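You operate a simulated robot arm through the tools that you are given. There is no shell and no other tool. Be economical: measure what you need, move in short steps, check, and stop when the job is done.

You run a simulated two-armed robot. Do the job below in one go: nothing can be reset, and whatever is moved stays where it is left.

## Task
On the counter, fold the blue napkin in half.
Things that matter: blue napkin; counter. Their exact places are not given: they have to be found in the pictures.

Only the result counts: the job must be done as asked and must still hold three seconds after the hand-in. Knocking over, shifting, dropping, spilling or breaking anything else fails it. Flat cloth is picked up by pressing the open fingertips on it (5 to 10 N) and closing them slowly along it; thin cloth reads only 2 to 8 mm in the jaws.

## Robot
Two 7-joint arms with two-finger parallel grippers on one trunk, on a base that drives. Base frame: it is fixed to the floor where the robot stands at the start and does not move with it; the origin is under the middle of the robot, x ahead of it, y to its left, z up. Readings come in m, degrees, newtons and seconds.
The left shoulder is at the start at [0.07, 0.163, 1.145], the right one opposite. Places, roughly: counter [0.7, -0.1, 0.9]. Payload 3.43 kg a hand.
Tool frame (each hand has its own): the origin (TCP) lies between the finger pads and is the grasp point; the fingertips stand 0.034 m ahead of it; z points along the fingers, y is the line along which they close. Largest opening 0.128 m; finger width 0.024, thickness 0.012; the body of the gripper, 0.048 by 0.13 m, starts 0.096 m behind the TCP.
Orientation is told as [roll, pitch, yaw] about the base's x, y, z axes, in that order, counted from this pose: with the fingers straight down and closing along the base's y, the tool's x points along the base's -x, its y along +y and its z along -z.

## Interface
- The arms move only by the tool apply_moves. It takes "left_commands", "right_commands" or both (then of equal length, played together; a hand with none holds still); each is text: rows parted by semicolons, each of 7 numbers parted by spaces: the shift along the tool's x, y, z in m, then the turn, a rotation vector about the tool's x, y, z in degrees, then the closure, from 0 (fully open) to 1 (shut). In form: x y z wx wy wz hand; .... A call has 1 to 8 rows; each row is the pose to reach, as a shift and turn from the pose commanded when the call began, along the tool's axes at that moment. Each row takes 0.2 s and may step no farther than 0.05 m and 8.6 degrees from the row before; otherwise, or with a gripper value out of range, the whole call is refused. Where a pose cannot be reached the arm comes as near as it can. A force on the tool above 40 N (or 10 N above the force at the start of the call, whichever is more), or a blocked arm, ends the call early, and 0.2 s more pass. The fingers move at their own pace (about 0.153 m/s each) and stop on an object; they squeeze with about 33 N. The grip force told is the motor's: it shows also when the fingers shut on nothing. Time passes only in rows, and 0.2 s behind the last, so rows that repeat a pose let the fingers close. The reply holds the time, the measured pose of the TCP, the force on the tool along the base axes, the opening and the grip force, in the units named above and with some noise, and new pictures: "pictures" is both (left out), scene, wrist or none (wrist: the cameras of the hands that moved).
- Cameras (640 x 400 px; columns grow to the right, rows downward): "scene" is now at [0.133, 0.0016, 1.361]; the picture's right is [0.00, -1.00, 0.00], its down [-0.69, -0.00, -0.73] and it looks along [0.73, 0.00, -0.69] (base axes); focal length 270 px, centre (320, 200). "left" rides on the left gripper at [0.076, 0.011, -0.16] in its tool frame; the picture's right is [-0.15, 0.99, 0.00], its down [-0.88, -0.13, -0.46] and it looks along [-0.45, -0.07, 0.89] (tool axes); focal length 234 px, centre (320, 200). "right" rides on the right gripper at [0.076, -0.011, -0.16] in its tool frame; the picture's right is [0.15, 0.99, 0.00], its down [-0.88, 0.13, -0.46] and it looks along [-0.45, 0.07, 0.89] (tool axes); focal length 234 px, centre (320, 200).
- lift_body(by): slides the trunk up (or, below 0, down) by that many m; the arms and the scene camera ride with it, the base frame stays. It gives what a move gives, with no picture.
- drive_base(legs): drives the robot by 1 to 6 legs, each [ahead, left, turn to the left] in m, m and degrees, along the robot's own axes; the way and the turn of a leg run together, so that a leg with both is an arc; at most 1.5 m and 180 degrees a leg. The arms and the cameras ride along, it lands a little off, and it stops where it bumps. It gives what a move gives, and a new picture of the scene camera.
- aim_head(pan, tilt): turns the head with the scene camera to pan (to the left, within 86 degrees either way) and tilt (down, from -29 to 69), counted from straight ahead of the robot. It gives what a move gives, and a new picture of the scene camera.
- pixel_to_xyz(camera, pixels): for up to 12 pixels [column, row] of the newest picture of that camera ("zoom" is the newest enlarged one), the place [x, y, z] in the base frame of the surface seen there, good to about 0.002 m. It takes no simulated time.
- inspect(camera, box): a new picture of the part [left, top, right, bottom] of that camera's present view, enlarged. It takes no simulated time.
- job_done(): hands the job in; it is judged then, once.

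Keep the steps short. Do not move on a guess: measure, check each grasp and each placing, and mend mistakes. In all there are 80 turns and 260 pictures (those below and enlarged ones count). Leave the grippers open and the arms clear of the work at the hand-in unless told otherwise, and finish with a single line.

The tools are called after ">>>" as name(argument=value, ...) on one line, values as JSON. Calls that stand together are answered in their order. apply_moves: Moves the arms, as the interface text tells. Its arguments: {"type":"object","properties":{"left_commands":{"type":"string"},"right_commands":{"type":"string"},"pictures":{"type":"string","enum":["both","scene","wrist","none"]}},"required":[]} The other tools are called the same way: lift_body (by) slides the trunk up or down; drive_base (legs) drives the base; aim_head (pan, tilt) turns the head that bears the scene camera; pixel_to_xyz (camera, pixels) gives the place of the surface under pixels of a picture; inspect (camera, box) takes an enlarged picture of a part of a camera's view; job_done () hands the job in.

At the start:

```text
time: 0.0
left_position: [0.462, 0.2411, 1.0762]
left_ee_rot: [0.0, 0.0, 0.1]
left_wrist_force: [-0.4, -0.3, -0.6]
left_grip_width: 0.1281
left_gripper_force: 0.1
right_position: [0.6694, -0.2751, 1.0434]
right_ee_rot: [0.0, 0.0, 0.0]
right_wrist_force: [-0.5, -0.2, 0.3]
right_grip_width: 0.1278
right_gripper_force: 0.0
trunk travel left (down, up): [-0.625, 0.315]
robot x, y, heading: [0.0006, 0.003, 0.1]
head pan, tilt: [0.2, 43.5]
```

scene: 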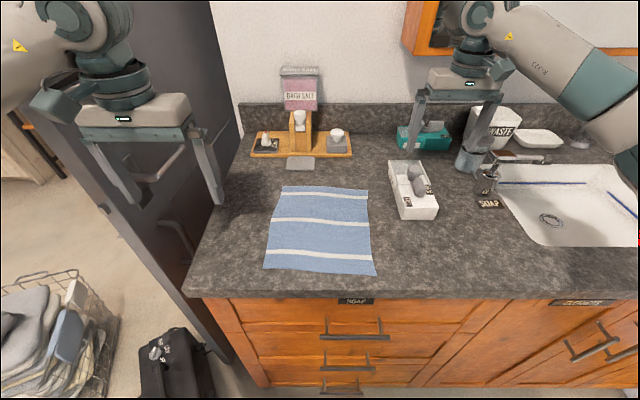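
right: 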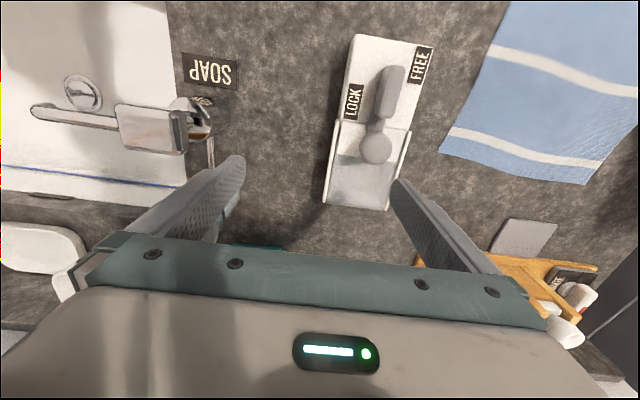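
left: 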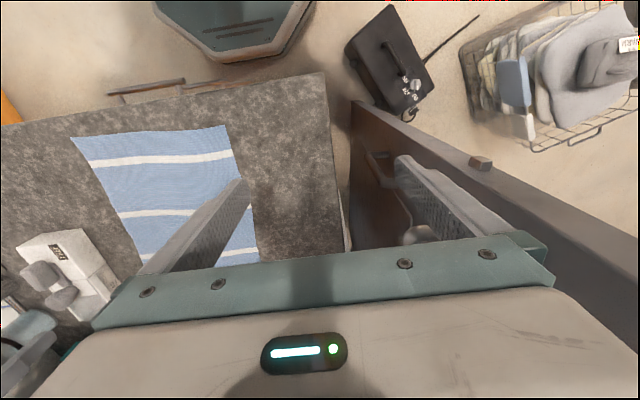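

I see the blue napkin at about columns 263-376, rows 185-276 of the scene picture. I measure its corners and edges, and the counter around it.

>>> pixel_to_xyz(camera="scene", pixels=[[283, 187], [367, 190], [375, 275], [264, 268], [320, 188], [320, 272], [274, 228], [371, 232], [320, 230], [250, 240], [390, 205], [300, 163]])

>>> inspect(camera="scene", box=[230, 140, 450, 300])

```text
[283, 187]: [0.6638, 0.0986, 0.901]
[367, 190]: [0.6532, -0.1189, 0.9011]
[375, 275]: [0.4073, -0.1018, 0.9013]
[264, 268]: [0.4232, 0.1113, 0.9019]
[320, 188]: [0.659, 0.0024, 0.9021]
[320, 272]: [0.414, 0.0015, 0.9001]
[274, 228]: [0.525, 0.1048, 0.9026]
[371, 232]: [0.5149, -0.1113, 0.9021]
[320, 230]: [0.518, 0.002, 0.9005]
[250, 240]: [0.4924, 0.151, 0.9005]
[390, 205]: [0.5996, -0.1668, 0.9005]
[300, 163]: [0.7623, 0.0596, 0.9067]
```

```text
2.50 times, centred on (340, 220) of scene
```

zoom: 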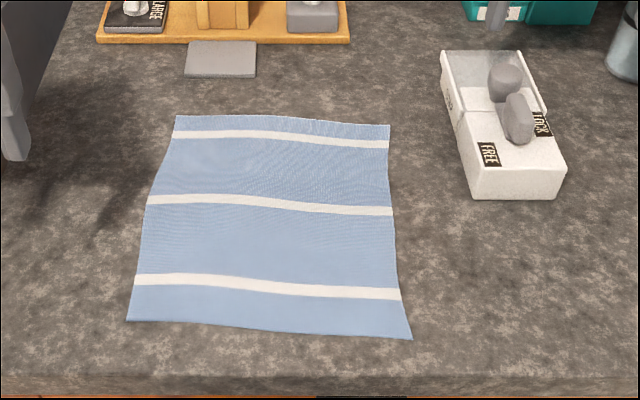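

The napkin lies flat. It spans x about 0.41 to 0.66 and y about -0.115 to 0.11, on a counter top at z about 0.90. I'll take both near corners and fold the near edge over onto the far edge. The near edge is close to the reach limit, so I back up 0.12 m first. I also measure the soap box and the grey tile.

>>> pixel_to_xyz(camera="zoom", pixels=[[450, 60], [475, 150], [480, 192], [520, 110], [505, 70], [220, 50], [130, 319], [410, 336]])

>>> drive_base(legs=[[-0.12, 0, 0]])

```text
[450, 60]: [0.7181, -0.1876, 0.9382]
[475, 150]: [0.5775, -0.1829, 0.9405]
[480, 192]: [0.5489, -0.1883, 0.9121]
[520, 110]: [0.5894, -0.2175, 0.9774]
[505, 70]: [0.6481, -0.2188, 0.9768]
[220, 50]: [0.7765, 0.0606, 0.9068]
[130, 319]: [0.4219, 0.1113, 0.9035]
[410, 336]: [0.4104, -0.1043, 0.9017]
```

```text
time: 1.2
left_position: [0.3416, 0.2413, 1.076]
left_ee_rot: [0.0, 0.0, 0.1]
left_wrist_force: [0.3, -0.3, 0.0]
left_grip_width: 0.128
left_gripper_force: 0.1
right_position: [0.5485, -0.2761, 1.0427]
right_ee_rot: [0.1, 0.1, 0.0]
right_wrist_force: [0.6, 0.2, -0.3]
right_grip_width: 0.1283
right_gripper_force: 0.1
trunk travel left (down, up): [-0.625, 0.315]
robot x, y, heading: [-0.1174, 0.0002, 0.0]
head pan, tilt: [0.2, 43.5]
```

scene: 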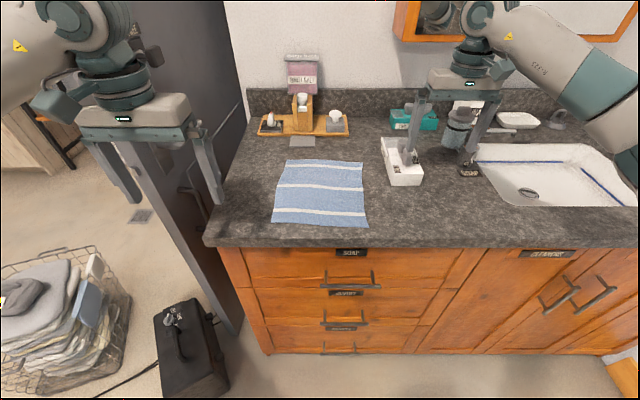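

The arms moved back as planned. Next I bring both hands above the near corners at z about 1.04: left to (0.434, 0.084) and right to (0.424, -0.078). The jaws close to about 30 mm on the way.

>>> apply_moves(left_commands="-0.0154 -0.0262 0.0055 0 0 0 0.3; -0.0308 -0.0524 0.011 0 0 0 0.766; -0.0462 -0.0786 0.0165 0 0 0 0.766; -0.0616 -0.1049 0.022 0 0 0 0.766; -0.077 -0.1311 0.0275 0 0 0 0.766; -0.0924 -0.1573 0.033 0 0 0 0.766; -0.0924 -0.1573 0.033 0 0 0 0.766", right_commands="0.0207 0.033 0 0 0 0 0.3; 0.0415 0.066 0 0 0 0 0.766; 0.0622 0.099 0 0 0 0 0.766; 0.083 0.132 0 0 0 0 0.766; 0.1037 0.165 0 0 0 0 0.766; 0.1245 0.1981 0 0 0 0 0.766; 0.1245 0.1981 0 0 0 0 0.766")

```text
time: 2.8
left_position: [0.4358, 0.0832, 1.0425]
left_ee_rot: [0.0, 0.0, 0.1]
left_wrist_force: [-0.4, -0.2, 1.1]
left_grip_width: 0.03
left_gripper_force: 0.0
right_position: [0.4237, -0.0779, 1.0429]
right_ee_rot: [-0.1, 0.0, 0.0]
right_wrist_force: [-0.5, 1.0, -0.3]
right_grip_width: 0.0298
right_gripper_force: 0.0
trunk travel left (down, up): [-0.625, 0.315]
robot x, y, heading: [-0.1246, -0.0004, -0.2]
head pan, tilt: [0.2, 43.5]
```

scene: 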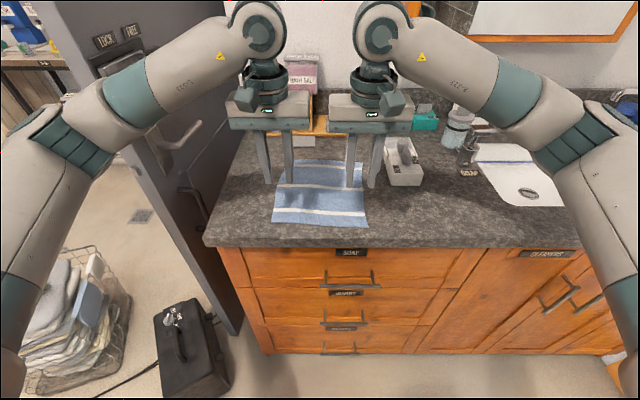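
right: 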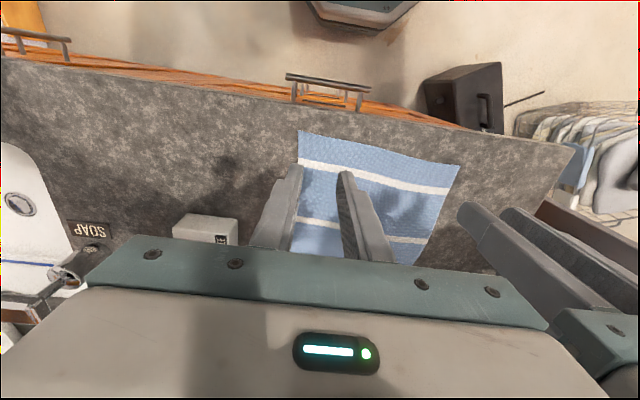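
left: 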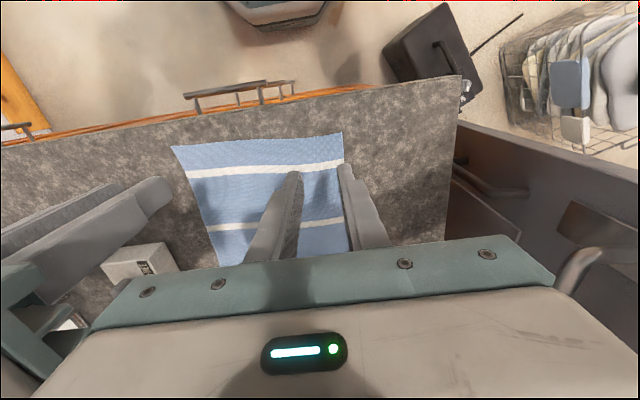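

Both hands hover over the near corners. I confirm the corners in the wrist pictures while lowering to z about 0.950, which puts the tips about 15 mm above the cloth.

>>> pixel_to_xyz(camera="right", pixels=[[301, 133], [458, 166], [380, 150]])

>>> pixel_to_xyz(camera="left", pixels=[[341, 136], [175, 149]])

>>> apply_moves(left_commands="0 0 0.03 0 0 0 0.766; 0 0 0.06 0 0 0 0.766; 0 0 0.0925 0 0 0 0.766; 0 0 0.0925 0 0 0 0.766", right_commands="0 0 0.03 0 0 0 0.766; 0 0 0.06 0 0 0 0.766; 0 0 0.0925 0 0 0 0.766; 0 0 0.0925 0 0 0 0.766", pictures="both")

```text
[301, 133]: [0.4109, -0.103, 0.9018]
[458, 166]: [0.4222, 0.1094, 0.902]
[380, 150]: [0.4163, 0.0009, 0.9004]
```

```text
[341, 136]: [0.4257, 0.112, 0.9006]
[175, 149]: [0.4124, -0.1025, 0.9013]
```

```text
time: 3.8
left_position: [0.4338, 0.0826, 0.9499]
left_ee_rot: [0.1, 0.0, 0.1]
left_wrist_force: [0.0, 0.5, 0.1]
left_grip_width: 0.0301
left_gripper_force: 0.0
right_position: [0.4222, -0.0769, 0.95]
right_ee_rot: [0.0, 0.1, 0.0]
right_wrist_force: [0.0, 0.0, 0.3]
right_grip_width: 0.0298
right_gripper_force: 0.0
trunk travel left (down, up): [-0.625, 0.315]
robot x, y, heading: [-0.1188, -0.0003, 0.0]
head pan, tilt: [0.2, 43.5]
```

scene: 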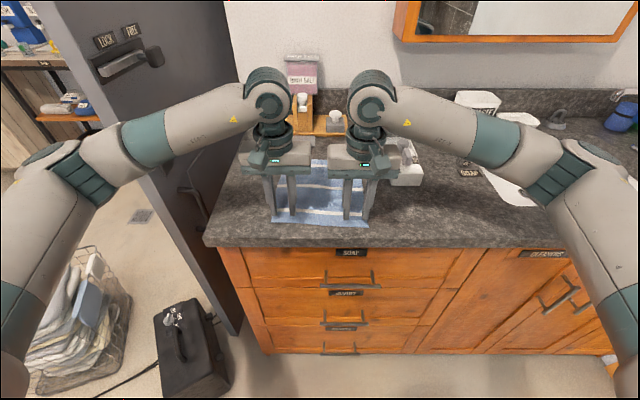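
right: 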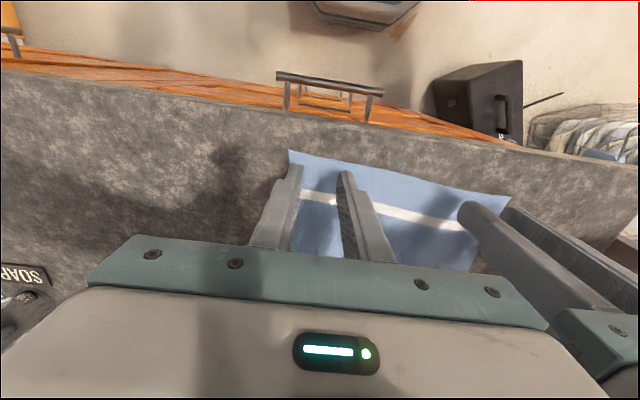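
left: 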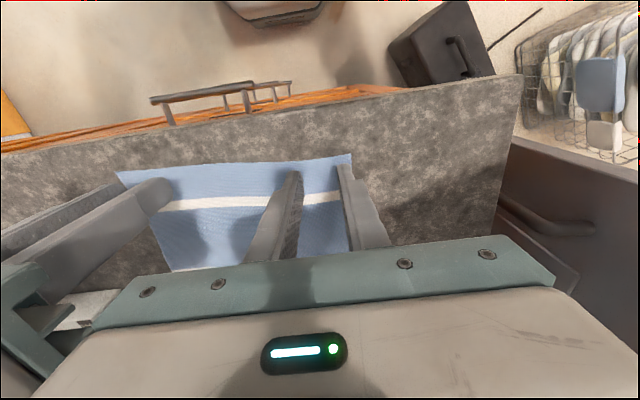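

The corners match the first measurement. Now I lower in small steps until the tips press on the cloth.

>>> apply_moves(left_commands="0 0 0.008 0 0 0 0.766; 0 0 0.014 0 0 0 0.766; 0 0 0.016 0 0 0 0.766; 0 0 0.016 0 0 0 0.766", right_commands="0 0 0.008 0 0 0 0.766; 0 0 0.014 0 0 0 0.766; 0 0 0.016 0 0 0 0.766; 0 0 0.016 0 0 0 0.766", pictures="none")

```text
time: 4.8
left_position: [0.4349, 0.0836, 0.9347]
left_ee_rot: [0.1, -0.1, 0.1]
left_wrist_force: [0.6, -1.6, 5.0]
left_grip_width: 0.0299
left_gripper_force: 0.0
right_position: [0.4251, -0.0771, 0.9343]
right_ee_rot: [-0.1, -0.1, 0.1]
right_wrist_force: [1.2, 0.5, 7.4]
right_grip_width: 0.0299
right_gripper_force: 0.1
trunk travel left (down, up): [-0.625, 0.315]
robot x, y, heading: [-0.1176, 0.0005, 0.2]
head pan, tilt: [0.2, 43.5]
```

Both tips press with 5 to 7 N, which is in the right range. I close them slowly along the cloth while holding the height.

>>> apply_moves(left_commands="0 0 0.0005 0 0 0 0.8; 0 0 0.0005 0 0 0 0.84; 0 0 0.0005 0 0 0 0.88; 0 0 0.0005 0 0 0 0.92; 0 0 0.0005 0 0 0 0.96; 0 0 0.0005 0 0 0 1; 0 0 0.0005 0 0 0 1; 0 0 0.0005 0 0 0 1", right_commands="0 0 0 0 0 0 0.8; 0 0 0 0 0 0 0.84; 0 0 0 0 0 0 0.88; 0 0 0 0 0 0 0.92; 0 0 0 0 0 0 0.96; 0 0 0 0 0 0 1; 0 0 0 0 0 0 1; 0 0 0 0 0 0 1")

```text
time: 6.6
left_position: [0.4346, 0.0826, 0.9352]
left_ee_rot: [-0.3, -0.1, 0.0]
left_wrist_force: [-1.2, -30.4, 14.3]
left_grip_width: 0.0019
left_gripper_force: 33.1
right_position: [0.4229, -0.0762, 0.9351]
right_ee_rot: [0.3, -0.1, 0.1]
right_wrist_force: [1.4, 30.2, 7.1]
right_grip_width: 0.0015
right_gripper_force: 33.0
trunk travel left (down, up): [-0.625, 0.315]
robot x, y, heading: [-0.1222, 0.001, 0.2]
head pan, tilt: [0.2, 43.5]
```

scene: 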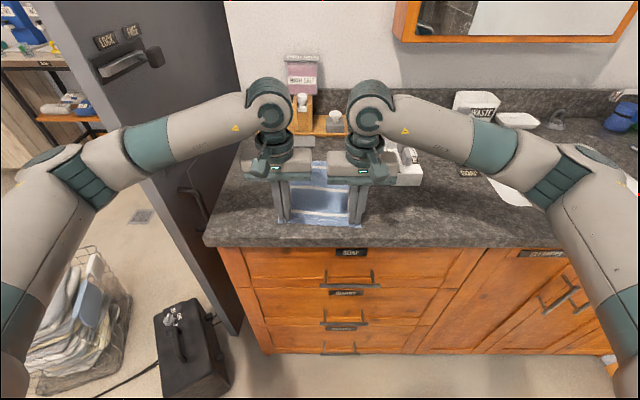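
right: 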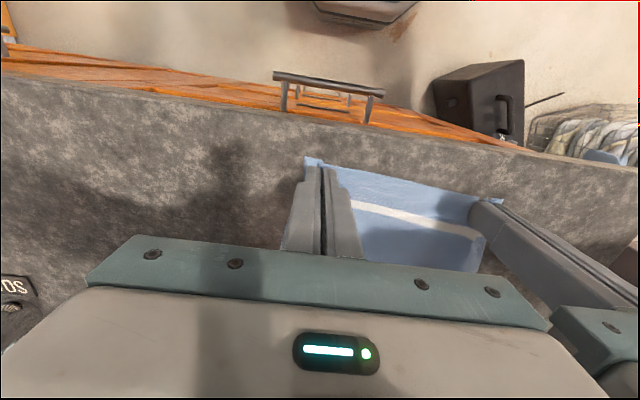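
left: 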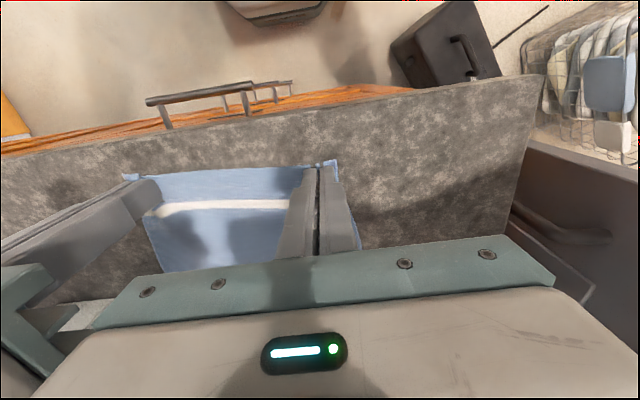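

The grips read about 2 mm and the cloth is bunched in both jaws. A 30 N sideways force shows it is taut between the hands. I ease each hand 4 mm inward while lifting 30 mm, then check the grasps.

>>> apply_moves(left_commands="0 -0.004 0 0 0 0 1; 0 -0.004 -0.015 0 0 0 1; 0 -0.004 -0.03 0 0 0 1; 0 -0.004 -0.03 0 0 0 1", right_commands="0 0.004 0 0 0 0 1; 0 0.004 -0.015 0 0 0 1; 0 0.004 -0.03 0 0 0 1; 0 0.004 -0.03 0 0 0 1")

```text
time: 7.6
left_position: [0.4371, 0.0778, 0.964]
left_ee_rot: [0.1, 0.1, 0.1]
left_wrist_force: [-0.2, -14.2, -0.3]
left_grip_width: 0.0016
left_gripper_force: 33.5
right_position: [0.4239, -0.075, 0.9641]
right_ee_rot: [0.0, 0.1, -0.2]
right_wrist_force: [1.6, 13.1, 0.2]
right_grip_width: 0.0018
right_gripper_force: 33.1
trunk travel left (down, up): [-0.625, 0.315]
robot x, y, heading: [-0.1211, 0.0026, -0.1]
head pan, tilt: [0.2, 43.5]
```

scene: 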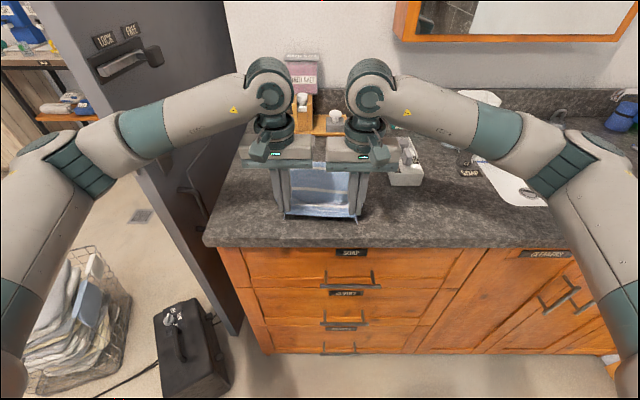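
right: 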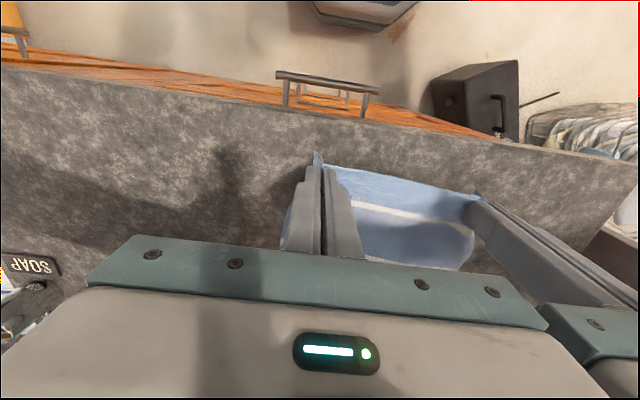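
left: 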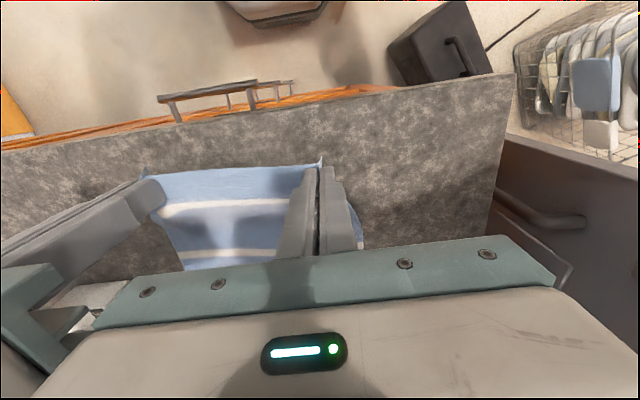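

Both corners came up with the cloth, and the near edge hangs between the hands. I now carry it in an arc toward the far edge, first half only, with a little less side tension.

>>> apply_moves(left_commands="-0.008 -0.001 -0.014 0 0 0 1; -0.02 -0.002 -0.025 0 0 0 1; -0.034 -0.002 -0.038 0 0 0 1; -0.05 -0.002 -0.05 0 0 0 1; -0.067 -0.002 -0.058 0 0 0 1; -0.085 -0.002 -0.062 0 0 0 1; -0.102 -0.002 -0.063 0 0 0 1; -0.12 -0.002 -0.061 0 0 0 1", right_commands="-0.008 0.001 -0.014 0 0 0 1; -0.02 0.002 -0.025 0 0 0 1; -0.034 0.002 -0.038 0 0 0 1; -0.05 0.002 -0.05 0 0 0 1; -0.067 0.002 -0.058 0 0 0 1; -0.085 0.002 -0.062 0 0 0 1; -0.102 0.002 -0.063 0 0 0 1; -0.12 0.002 -0.061 0 0 0 1")

```text
time: 9.4
left_position: [0.5572, 0.0763, 1.0242]
left_ee_rot: [0.0, 0.1, 0.0]
left_wrist_force: [0.1, -4.3, 0.2]
left_grip_width: 0.0017
left_gripper_force: 32.9
right_position: [0.5449, -0.0722, 1.0247]
right_ee_rot: [0.0, 0.1, 0.0]
right_wrist_force: [-0.9, 3.6, 0.2]
right_grip_width: 0.0019
right_gripper_force: 32.8
trunk travel left (down, up): [-0.625, 0.315]
robot x, y, heading: [-0.1222, -0.0, 0.2]
head pan, tilt: [0.2, 43.5]
```

scene: 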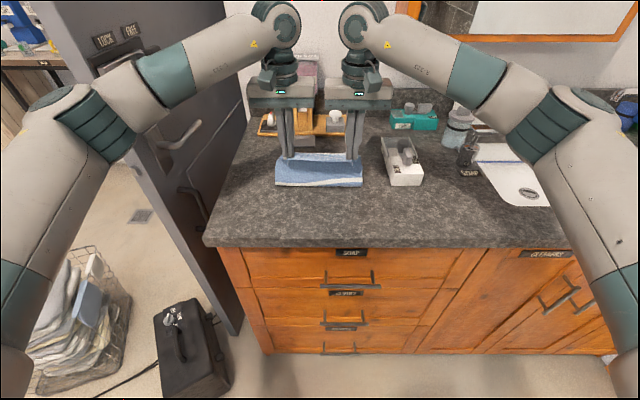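
right: 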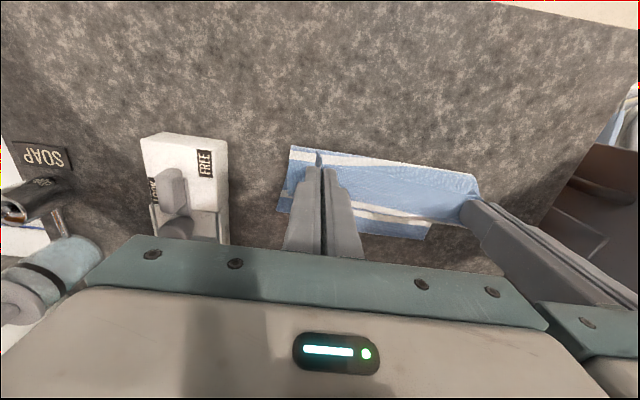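
left: 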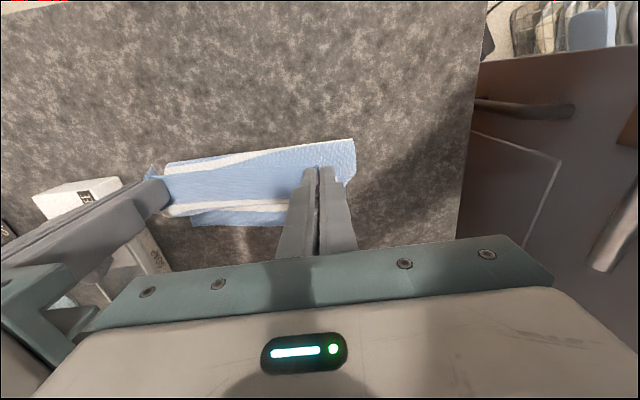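

The cloth follows nicely. I check whether the far half stayed in place before I lay the edge down.

>>> inspect(camera="scene", box=[250, 110, 410, 210])

>>> inspect(camera="left", box=[120, 110, 400, 285])

```text
4.00 times, centred on (330, 160) of scene
```

zoom: 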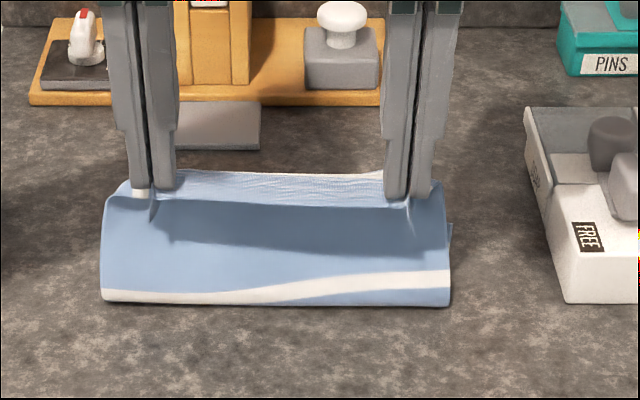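

```text
2.29 times, centred on (260, 198) of left
```

zoom: 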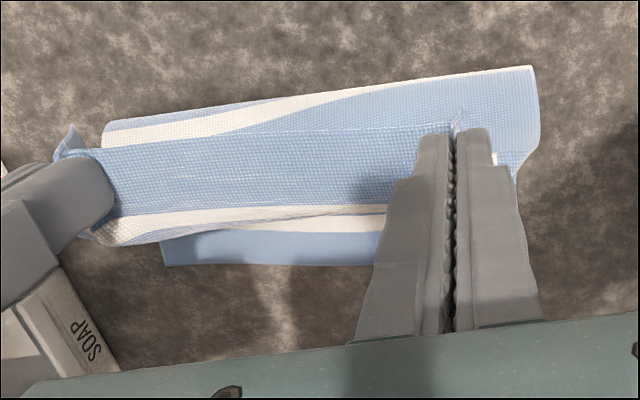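

>>> pixel_to_xyz(camera="zoom", pixels=[[168, 260], [270, 261], [360, 260], [530, 70], [110, 124], [320, 95]])

```text
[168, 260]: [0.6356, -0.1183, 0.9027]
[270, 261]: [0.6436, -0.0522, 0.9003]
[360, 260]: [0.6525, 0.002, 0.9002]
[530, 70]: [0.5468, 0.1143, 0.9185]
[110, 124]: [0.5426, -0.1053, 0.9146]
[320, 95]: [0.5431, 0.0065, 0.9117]
```

The far half moved only slightly. Its far edge now runs from about (0.64, -0.118) to (0.656, 0.0). With vertical fingers the pinched lip still points back toward me, so it would fold under. I tilt both hands about 34 degrees while laying the edge down, so the lip turns upward and falls forward. Left goes to x about 0.649 and right to about 0.629.

>>> apply_moves(left_commands="-0.015 0 0 0 8 0 1; -0.035 0 0.008 0 16 0 1; -0.055 0 0.02 0 24 0 1; -0.07 0 0.034 0 32 0 1; -0.08 0 0.05 0 34 0 1; -0.087 0 0.062 0 34 0 1; -0.092 0 0.070 0 34 0 1; -0.092 0 0.070 0 34 0 1", right_commands="-0.014 0 0 0 8 0 1; -0.032 0 0.008 0 16 0 1; -0.05 0 0.02 0 24 0 1; -0.064 0 0.034 0 32 0 1; -0.073 0 0.05 0 34 0 1; -0.079 0 0.062 0 34 0 1; -0.084 0 0.070 0 34 0 1; -0.084 0 0.070 0 34 0 1")

```text
time: 10.2
left_position: [0.5908, 0.0706, 1.0049]
left_ee_rot: [0.8, 21.8, -2.5]
left_wrist_force: [1.8, 4.4, 0.0]
left_grip_width: 0.0015
left_gripper_force: 32.9
left hand out of reach, approached as far as the arm can: row 3
right_position: [0.5833, -0.0681, 1.0051]
right_ee_rot: [-0.8, 22.1, 1.7]
right_wrist_force: [-1.9, -4.8, 0.6]
right_grip_width: 0.0017
right_gripper_force: 33.5
trunk travel left (down, up): [-0.625, 0.315]
robot x, y, heading: [-0.1134, 0.0005, -0.1]
head pan, tilt: [0.2, 43.5]
stopped in row 3 (right hand): the force on the tool passed its limit (the readings are from after the stop); the commanded pose is now the measured one
```

scene: 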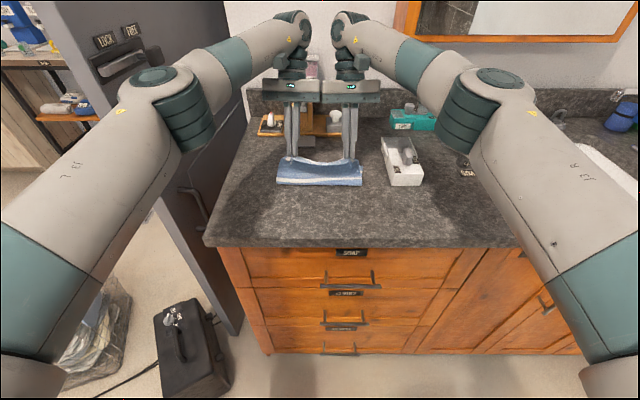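
right: 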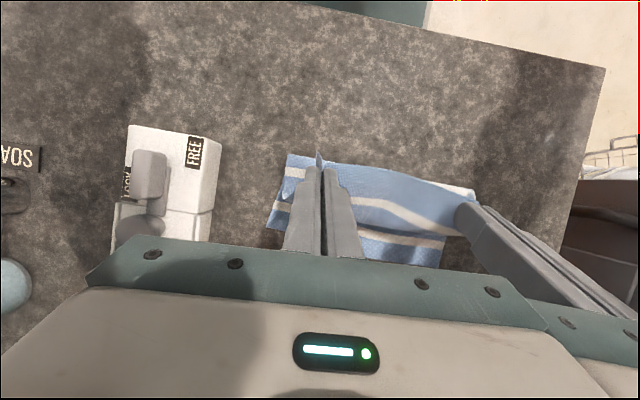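
left: 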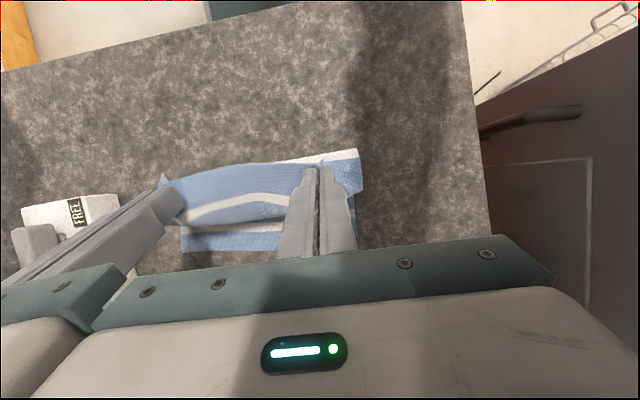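

The tilt put the arms at their reach limit, and the hands drifted to 0.139 m apart, so they touched. The cloth is still held. I spread the hands 5 mm each and lower about 35 mm here. Then I'll drive the base forward a little, which carries the edge to its place.

>>> apply_moves(left_commands="0 0.003 0 0 0 0 1; -0.004 0.005 0.010 0 0 0 1; -0.008 0.005 0.020 0 0 0 1; -0.0131 0.005 0.0325 0 0 0 1; -0.0131 0.005 0.0325 0 0 0 1", right_commands="0 -0.003 0 0 0 0 1; -0.004 -0.005 0.010 0 0 0 1; -0.008 -0.005 0.020 0 0 0 1; -0.0131 -0.005 0.0325 0 0 0 1; -0.0131 -0.005 0.0325 0 0 0 1", pictures="scene")

```text
time: 11.4
left_position: [0.5901, 0.0737, 0.9695]
left_ee_rot: [0.7, 21.9, -2.7]
left_wrist_force: [-0.3, -4.6, -0.1]
left_grip_width: 0.002
left_gripper_force: 33.0
right_position: [0.5825, -0.0725, 0.9699]
right_ee_rot: [-0.6, 22.2, 1.7]
right_wrist_force: [1.0, 4.7, 0.2]
right_grip_width: 0.002
right_gripper_force: 33.2
trunk travel left (down, up): [-0.625, 0.315]
robot x, y, heading: [-0.1208, -0.0009, -0.2]
head pan, tilt: [0.2, 43.5]
```

scene: 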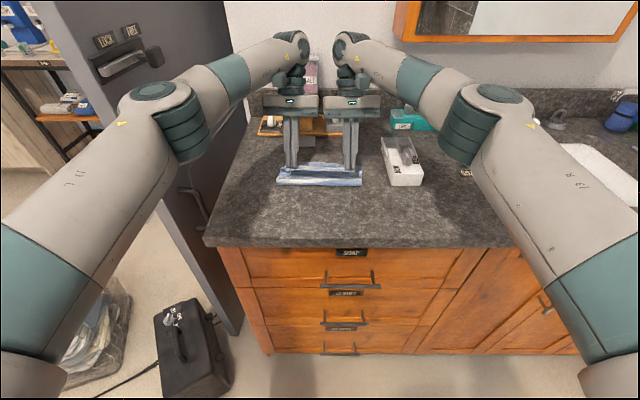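

The edge is down near the cloth and the tension is small. Before driving ahead 45 mm I check the clearance to the tray items and the box behind.

>>> pixel_to_xyz(camera="scene", pixels=[[312, 75], [334, 115], [312, 118], [271, 122], [312, 102], [290, 95], [345, 95], [345, 60]])

>>> inspect(camera="scene", box=[230, 30, 430, 200])

```text
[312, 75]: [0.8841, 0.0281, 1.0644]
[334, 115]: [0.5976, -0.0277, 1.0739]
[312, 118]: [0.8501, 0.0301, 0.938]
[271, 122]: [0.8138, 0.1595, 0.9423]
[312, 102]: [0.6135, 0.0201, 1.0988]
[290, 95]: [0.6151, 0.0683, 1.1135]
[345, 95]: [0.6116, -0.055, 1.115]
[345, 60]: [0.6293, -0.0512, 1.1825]
```

```text
2.35 times, centred on (330, 115) of scene
```

zoom: 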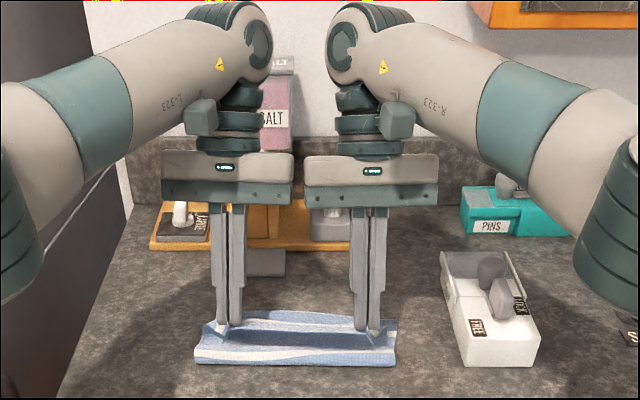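

There is plenty of room, since the box is at x 0.88. I drive ahead 45 mm.

>>> drive_base(legs=[[0.045, 0, 0]])

>>> apply_moves(left_commands="0 0 0 0 0 0 1", right_commands="0 0 0 0 0 0 1", pictures="wrist")

```text
time: 12.3
left_position: [0.6334, 0.075, 0.9715]
left_ee_rot: [0.7, 21.9, -2.7]
left_wrist_force: [-0.2, -4.7, 0.0]
left_grip_width: 0.0018
left_gripper_force: 33.0
right_position: [0.6259, -0.0735, 0.9712]
right_ee_rot: [-0.8, 22.1, 1.6]
right_wrist_force: [-0.3, 5.1, 1.9]
right_grip_width: 0.0017
right_gripper_force: 33.2
trunk travel left (down, up): [-0.625, 0.315]
robot x, y, heading: [-0.0765, -0.0045, 0.1]
head pan, tilt: [0.2, 43.5]
```

scene: 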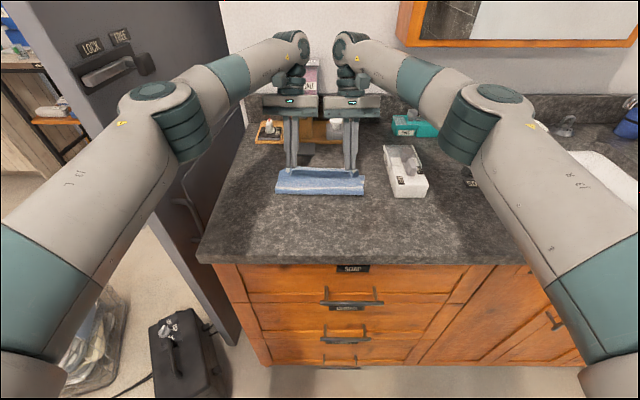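

```text
time: 12.7
left_position: [0.6325, 0.0744, 0.9719]
left_ee_rot: [0.7, 21.8, -2.7]
left_wrist_force: [-0.7, -4.2, -0.8]
left_grip_width: 0.0017
left_gripper_force: 33.2
right_position: [0.6241, -0.0721, 0.9718]
right_ee_rot: [-0.7, 22.1, 1.7]
right_wrist_force: [-0.7, 2.3, 1.1]
right_grip_width: 0.0019
right_gripper_force: 32.5
trunk travel left (down, up): [-0.625, 0.315]
robot x, y, heading: [-0.0782, 0.0008, -0.1]
head pan, tilt: [0.2, 43.5]
```

right: 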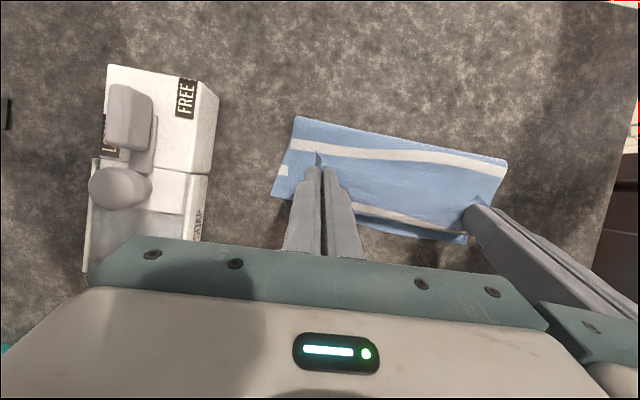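
left: 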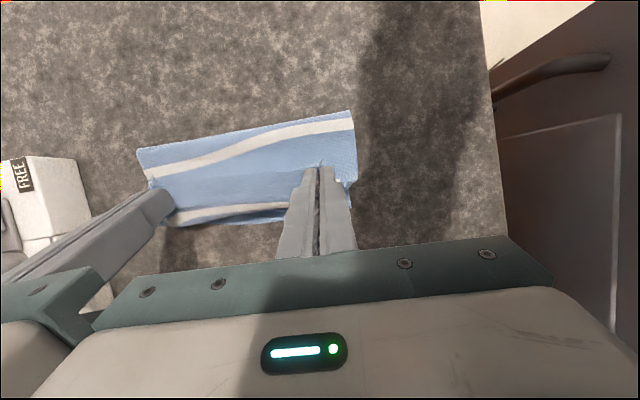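

>>> pixel_to_xyz(camera="right", pixels=[[297, 117], [505, 161], [400, 138], [275, 195], [464, 242], [410, 232], [380, 226]])

>>> pixel_to_xyz(camera="left", pixels=[[190, 222], [235, 222], [280, 221], [352, 205], [350, 114], [140, 151]])

>>> inspect(camera="left", box=[130, 100, 370, 250])

```text
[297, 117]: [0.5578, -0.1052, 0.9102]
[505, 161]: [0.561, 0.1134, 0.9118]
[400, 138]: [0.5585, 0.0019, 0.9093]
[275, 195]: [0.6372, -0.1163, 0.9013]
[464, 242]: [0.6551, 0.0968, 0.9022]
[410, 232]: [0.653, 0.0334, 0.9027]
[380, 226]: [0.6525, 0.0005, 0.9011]
```

```text
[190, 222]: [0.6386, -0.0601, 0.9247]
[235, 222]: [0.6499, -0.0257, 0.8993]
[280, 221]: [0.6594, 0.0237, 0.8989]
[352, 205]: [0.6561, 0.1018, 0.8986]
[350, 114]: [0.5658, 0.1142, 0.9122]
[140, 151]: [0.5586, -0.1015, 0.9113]
```

```text
2.67 times, centred on (250, 175) of left
```

zoom: 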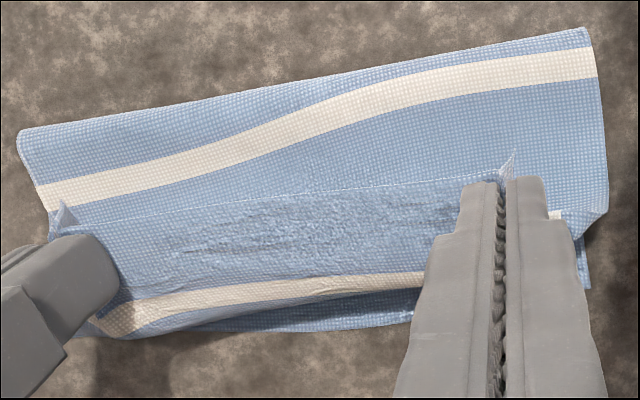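

The near edge now sits a little inside the far edge, which runs from (0.637, -0.116) to (0.656, 0.09). With the 24 mm lip it will come out about even. I lower 29 mm straight down to lay it on.

>>> apply_moves(left_commands="-0.0037 0 0.009 0 0 0 1; -0.0075 0 0.0185 0 0 0 1; -0.0105 0 0.026 0 0 0 1; -0.0112 0 0.0278 0 0 0 1; -0.0112 0 0.0278 0 0 0 1", right_commands="-0.0037 0 0.009 0 0 0 1; -0.0075 0 0.0185 0 0 0 1; -0.0105 0 0.026 0 0 0 1; -0.0112 0 0.0278 0 0 0 1; -0.0112 0 0.0278 0 0 0 1", pictures="both")

```text
time: 13.9
left_position: [0.6349, 0.0754, 0.9396]
left_ee_rot: [0.7, 22.0, -2.6]
left_wrist_force: [-0.4, -6.5, 1.0]
left_grip_width: 0.0016
left_gripper_force: 33.2
right_position: [0.6262, -0.0736, 0.9399]
right_ee_rot: [-0.6, 22.3, 1.6]
right_wrist_force: [0.7, 6.5, 0.6]
right_grip_width: 0.0015
right_gripper_force: 32.9
trunk travel left (down, up): [-0.625, 0.315]
robot x, y, heading: [-0.0752, 0.0009, 0.0]
head pan, tilt: [0.2, 43.5]
```

scene: 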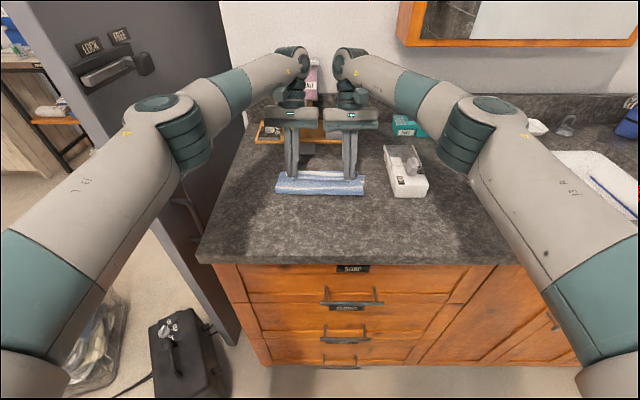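
right: 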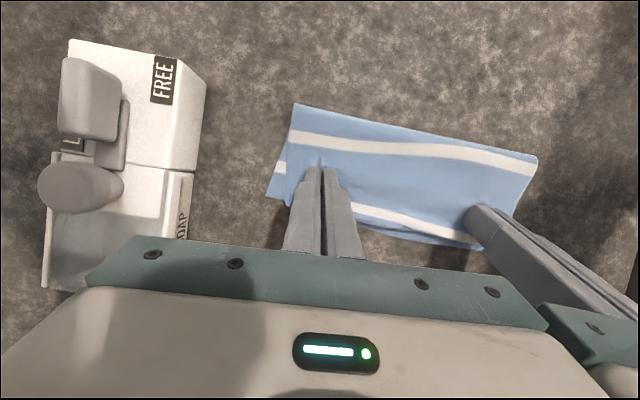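
left: 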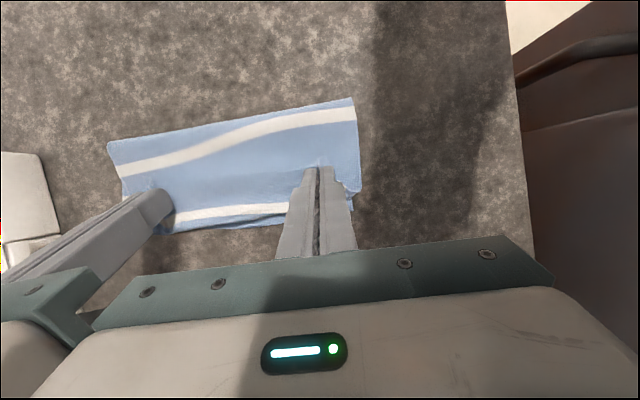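

The edge lies just above the lower layer. I lower 2 mm more, open the jaws to about 40 mm, and look.

>>> apply_moves(left_commands="-0.0008 0 0.002 0 0 0 1; -0.0008 0 0.002 0 0 0 0.92; -0.0008 0 0.002 0 0 0 0.8; -0.0008 0 0.002 0 0 0 0.7; -0.0008 0 0.002 0 0 0 0.7", right_commands="-0.0008 0 0.002 0 0 0 1; -0.0008 0 0.002 0 0 0 0.92; -0.0008 0 0.002 0 0 0 0.8; -0.0008 0 0.002 0 0 0 0.7; -0.0008 0 0.002 0 0 0 0.7", pictures="wrist")

```text
time: 15.1
left_position: [0.6352, 0.0761, 0.9389]
left_ee_rot: [0.7, 22.0, -2.6]
left_wrist_force: [0.2, -0.4, 2.0]
left_grip_width: 0.0381
left_gripper_force: 0.0
right_position: [0.6251, -0.0726, 0.9377]
right_ee_rot: [-0.7, 22.2, 1.7]
right_wrist_force: [0.3, -0.1, 3.4]
right_grip_width: 0.0375
right_gripper_force: 0.1
trunk travel left (down, up): [-0.625, 0.315]
robot x, y, heading: [-0.0753, -0.0, 0.0]
head pan, tilt: [0.2, 43.5]
```

right: 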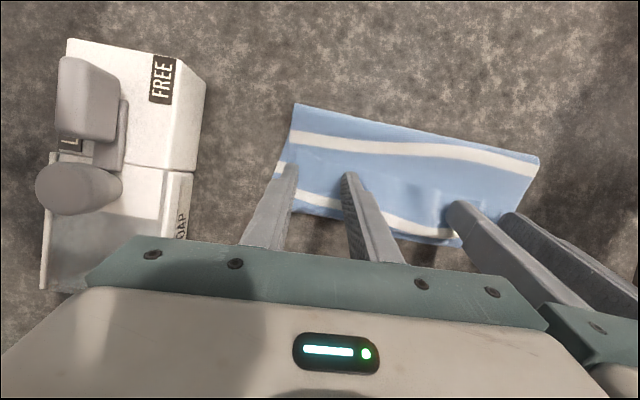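
left: 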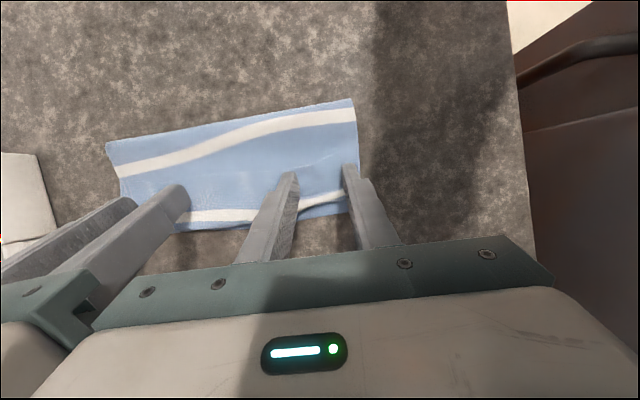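

The jaws are open and clear. I lift both hands straight back along the fingers, slowly at first.

>>> apply_moves(left_commands="0 0 -0.01 0 0 0 0.7; 0 0 -0.025 0 0 0 0.7; 0 0 -0.05 0 0 0 0.7; 0.01 0 -0.09 0 0 0 0.7; 0.02 0 -0.13 0 0 0 0.7", right_commands="0 0 -0.01 0 0 0 0.7; 0 0 -0.025 0 0 0 0.7; 0 0 -0.05 0 0 0 0.7; 0.01 0 -0.09 0 0 0 0.7; 0.02 0 -0.13 0 0 0 0.7", pictures="both")

>>> inspect(camera="scene", box=[250, 140, 410, 240])

>>> inspect(camera="right", box=[240, 80, 480, 230])

```text
time: 16.3
left_position: [0.6412, 0.0655, 1.0568]
left_ee_rot: [0.9, 22.0, -2.9]
left_wrist_force: [0.0, -1.6, -0.1]
left_grip_width: 0.0382
left_gripper_force: 0.0
left hand out of reach, approached as far as the arm can: row 4, 5
right_position: [0.6446, -0.0802, 1.0438]
right_ee_rot: [-0.5, 22.1, 1.9]
right_wrist_force: [-0.3, -1.0, 0.8]
right_grip_width: 0.0384
right_gripper_force: 0.1
right hand out of reach, approached as far as the arm can: row 4, 5
trunk travel left (down, up): [-0.625, 0.315]
robot x, y, heading: [-0.0779, 0.0011, 0.1]
head pan, tilt: [0.2, 43.5]
```

scene: 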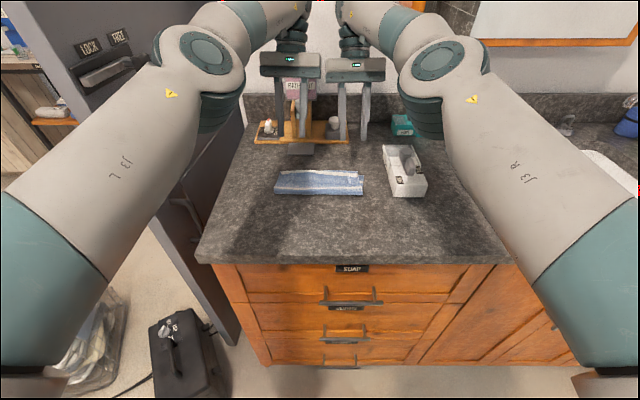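
right: 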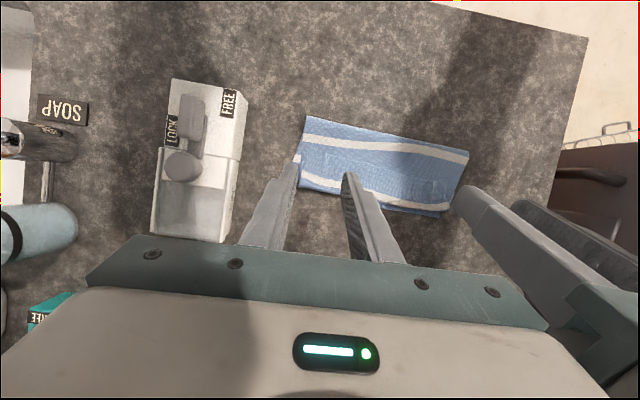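
left: 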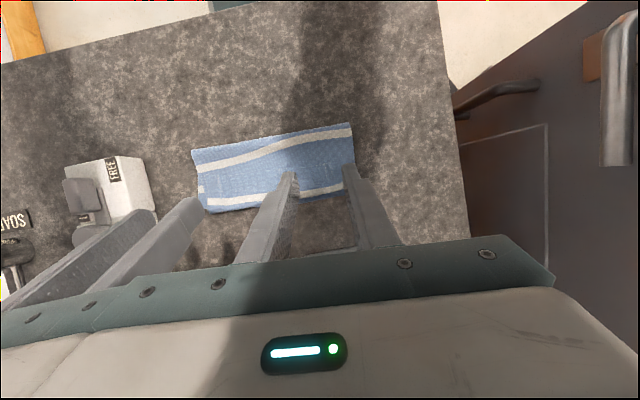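

```text
4.00 times, centred on (330, 190) of scene
```

zoom: 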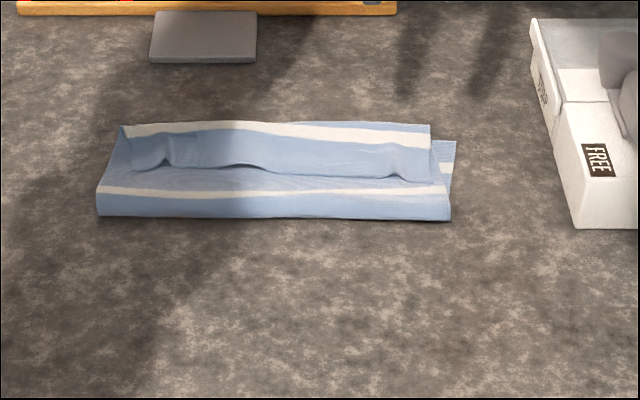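

```text
2.67 times, centred on (360, 155) of right
```

zoom: 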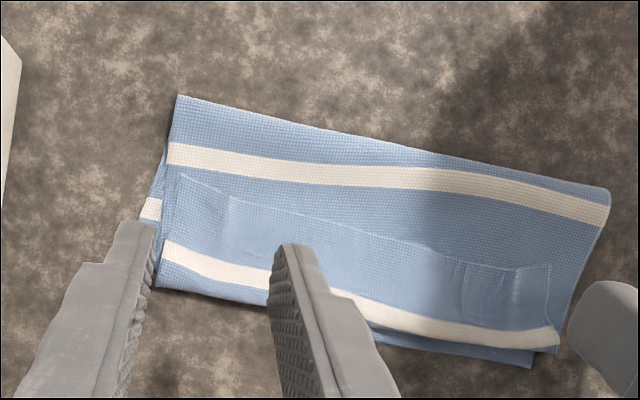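

As feared, the last 35 mm or so of the upper layer doubled back toward me as a lip, so I have to flip that forward. First I straighten both hands to vertical and move them apart for a clear view.

>>> apply_moves(left_commands="0.01 0.01 0 0 -7 0 0.8; 0.03 0.03 0 0 -14 0 1; 0.045 0.05 0 0 -22 0 1; 0.06 0.07 0 0 -22 0 1; 0.06 0.07 0 0 -22 0 1", right_commands="0.01 -0.01 0 0 -7 0 0.8; 0.03 -0.03 0 0 -14 0 1; 0.045 -0.05 0 0 -22 0 1; 0.06 -0.07 0 0 -22 0 1; 0.06 -0.07 0 0 -22 0 1", pictures="scene")

>>> inspect(camera="scene", box=[260, 155, 380, 230])

```text
time: 17.5
left_position: [0.5902, 0.1434, 1.08]
left_ee_rot: [0.7, -0.1, -2.9]
left_wrist_force: [-0.1, -0.4, 0.3]
left_grip_width: 0.0002
left_gripper_force: 32.7
right_position: [0.5926, -0.1493, 1.0671]
right_ee_rot: [-0.6, 0.2, 1.9]
right_wrist_force: [0.5, -0.4, -0.2]
right_grip_width: 0.0
right_gripper_force: 32.8
trunk travel left (down, up): [-0.625, 0.315]
robot x, y, heading: [-0.0802, -0.003, 0.3]
head pan, tilt: [0.2, 43.5]
```

scene: 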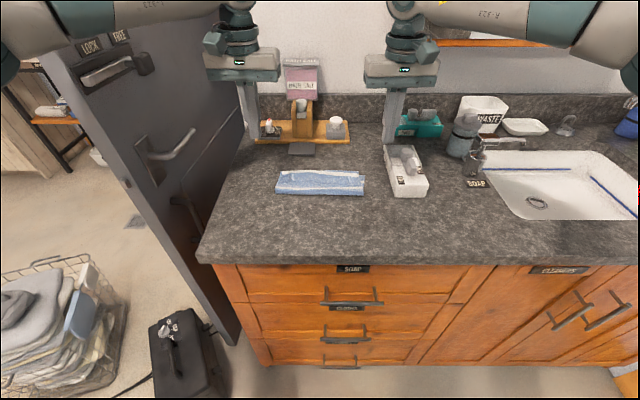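

```text
5.33 times, centred on (320, 192) of scene
```

zoom: 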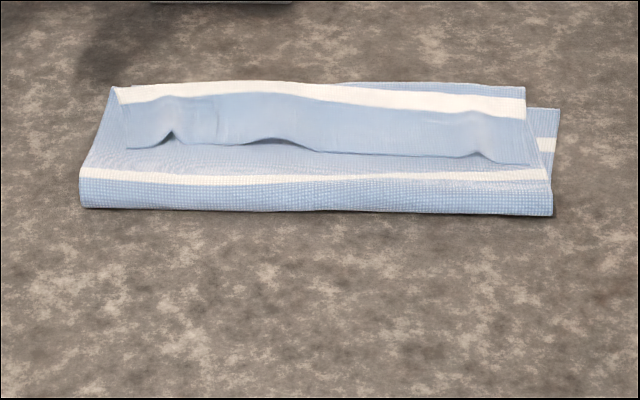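

>>> pixel_to_xyz(camera="zoom", pixels=[[82, 205], [315, 208], [550, 214], [112, 88], [300, 82], [524, 88], [557, 110], [130, 147], [172, 131], [275, 138], [320, 150], [530, 162]])

>>> pixel_to_xyz(camera="zoom", pixels=[[400, 152], [475, 152], [440, 175], [275, 150], [172, 150], [175, 100], [300, 105], [480, 110], [240, 143], [420, 88]])

```text
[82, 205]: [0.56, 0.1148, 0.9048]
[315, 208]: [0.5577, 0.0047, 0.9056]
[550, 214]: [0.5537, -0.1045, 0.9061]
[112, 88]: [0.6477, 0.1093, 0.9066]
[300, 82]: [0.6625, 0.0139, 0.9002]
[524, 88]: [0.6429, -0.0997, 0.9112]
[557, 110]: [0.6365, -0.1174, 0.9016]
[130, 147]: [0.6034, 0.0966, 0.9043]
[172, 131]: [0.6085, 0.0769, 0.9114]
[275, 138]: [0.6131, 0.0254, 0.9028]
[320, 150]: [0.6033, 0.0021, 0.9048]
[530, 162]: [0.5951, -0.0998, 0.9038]
```

```text
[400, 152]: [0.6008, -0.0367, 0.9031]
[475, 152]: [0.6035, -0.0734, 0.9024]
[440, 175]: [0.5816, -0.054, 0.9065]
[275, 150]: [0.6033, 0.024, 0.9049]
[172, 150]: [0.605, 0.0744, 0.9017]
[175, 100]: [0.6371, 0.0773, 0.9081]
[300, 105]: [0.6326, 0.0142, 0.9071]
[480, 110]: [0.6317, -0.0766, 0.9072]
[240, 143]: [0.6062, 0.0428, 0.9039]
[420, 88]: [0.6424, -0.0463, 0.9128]
```

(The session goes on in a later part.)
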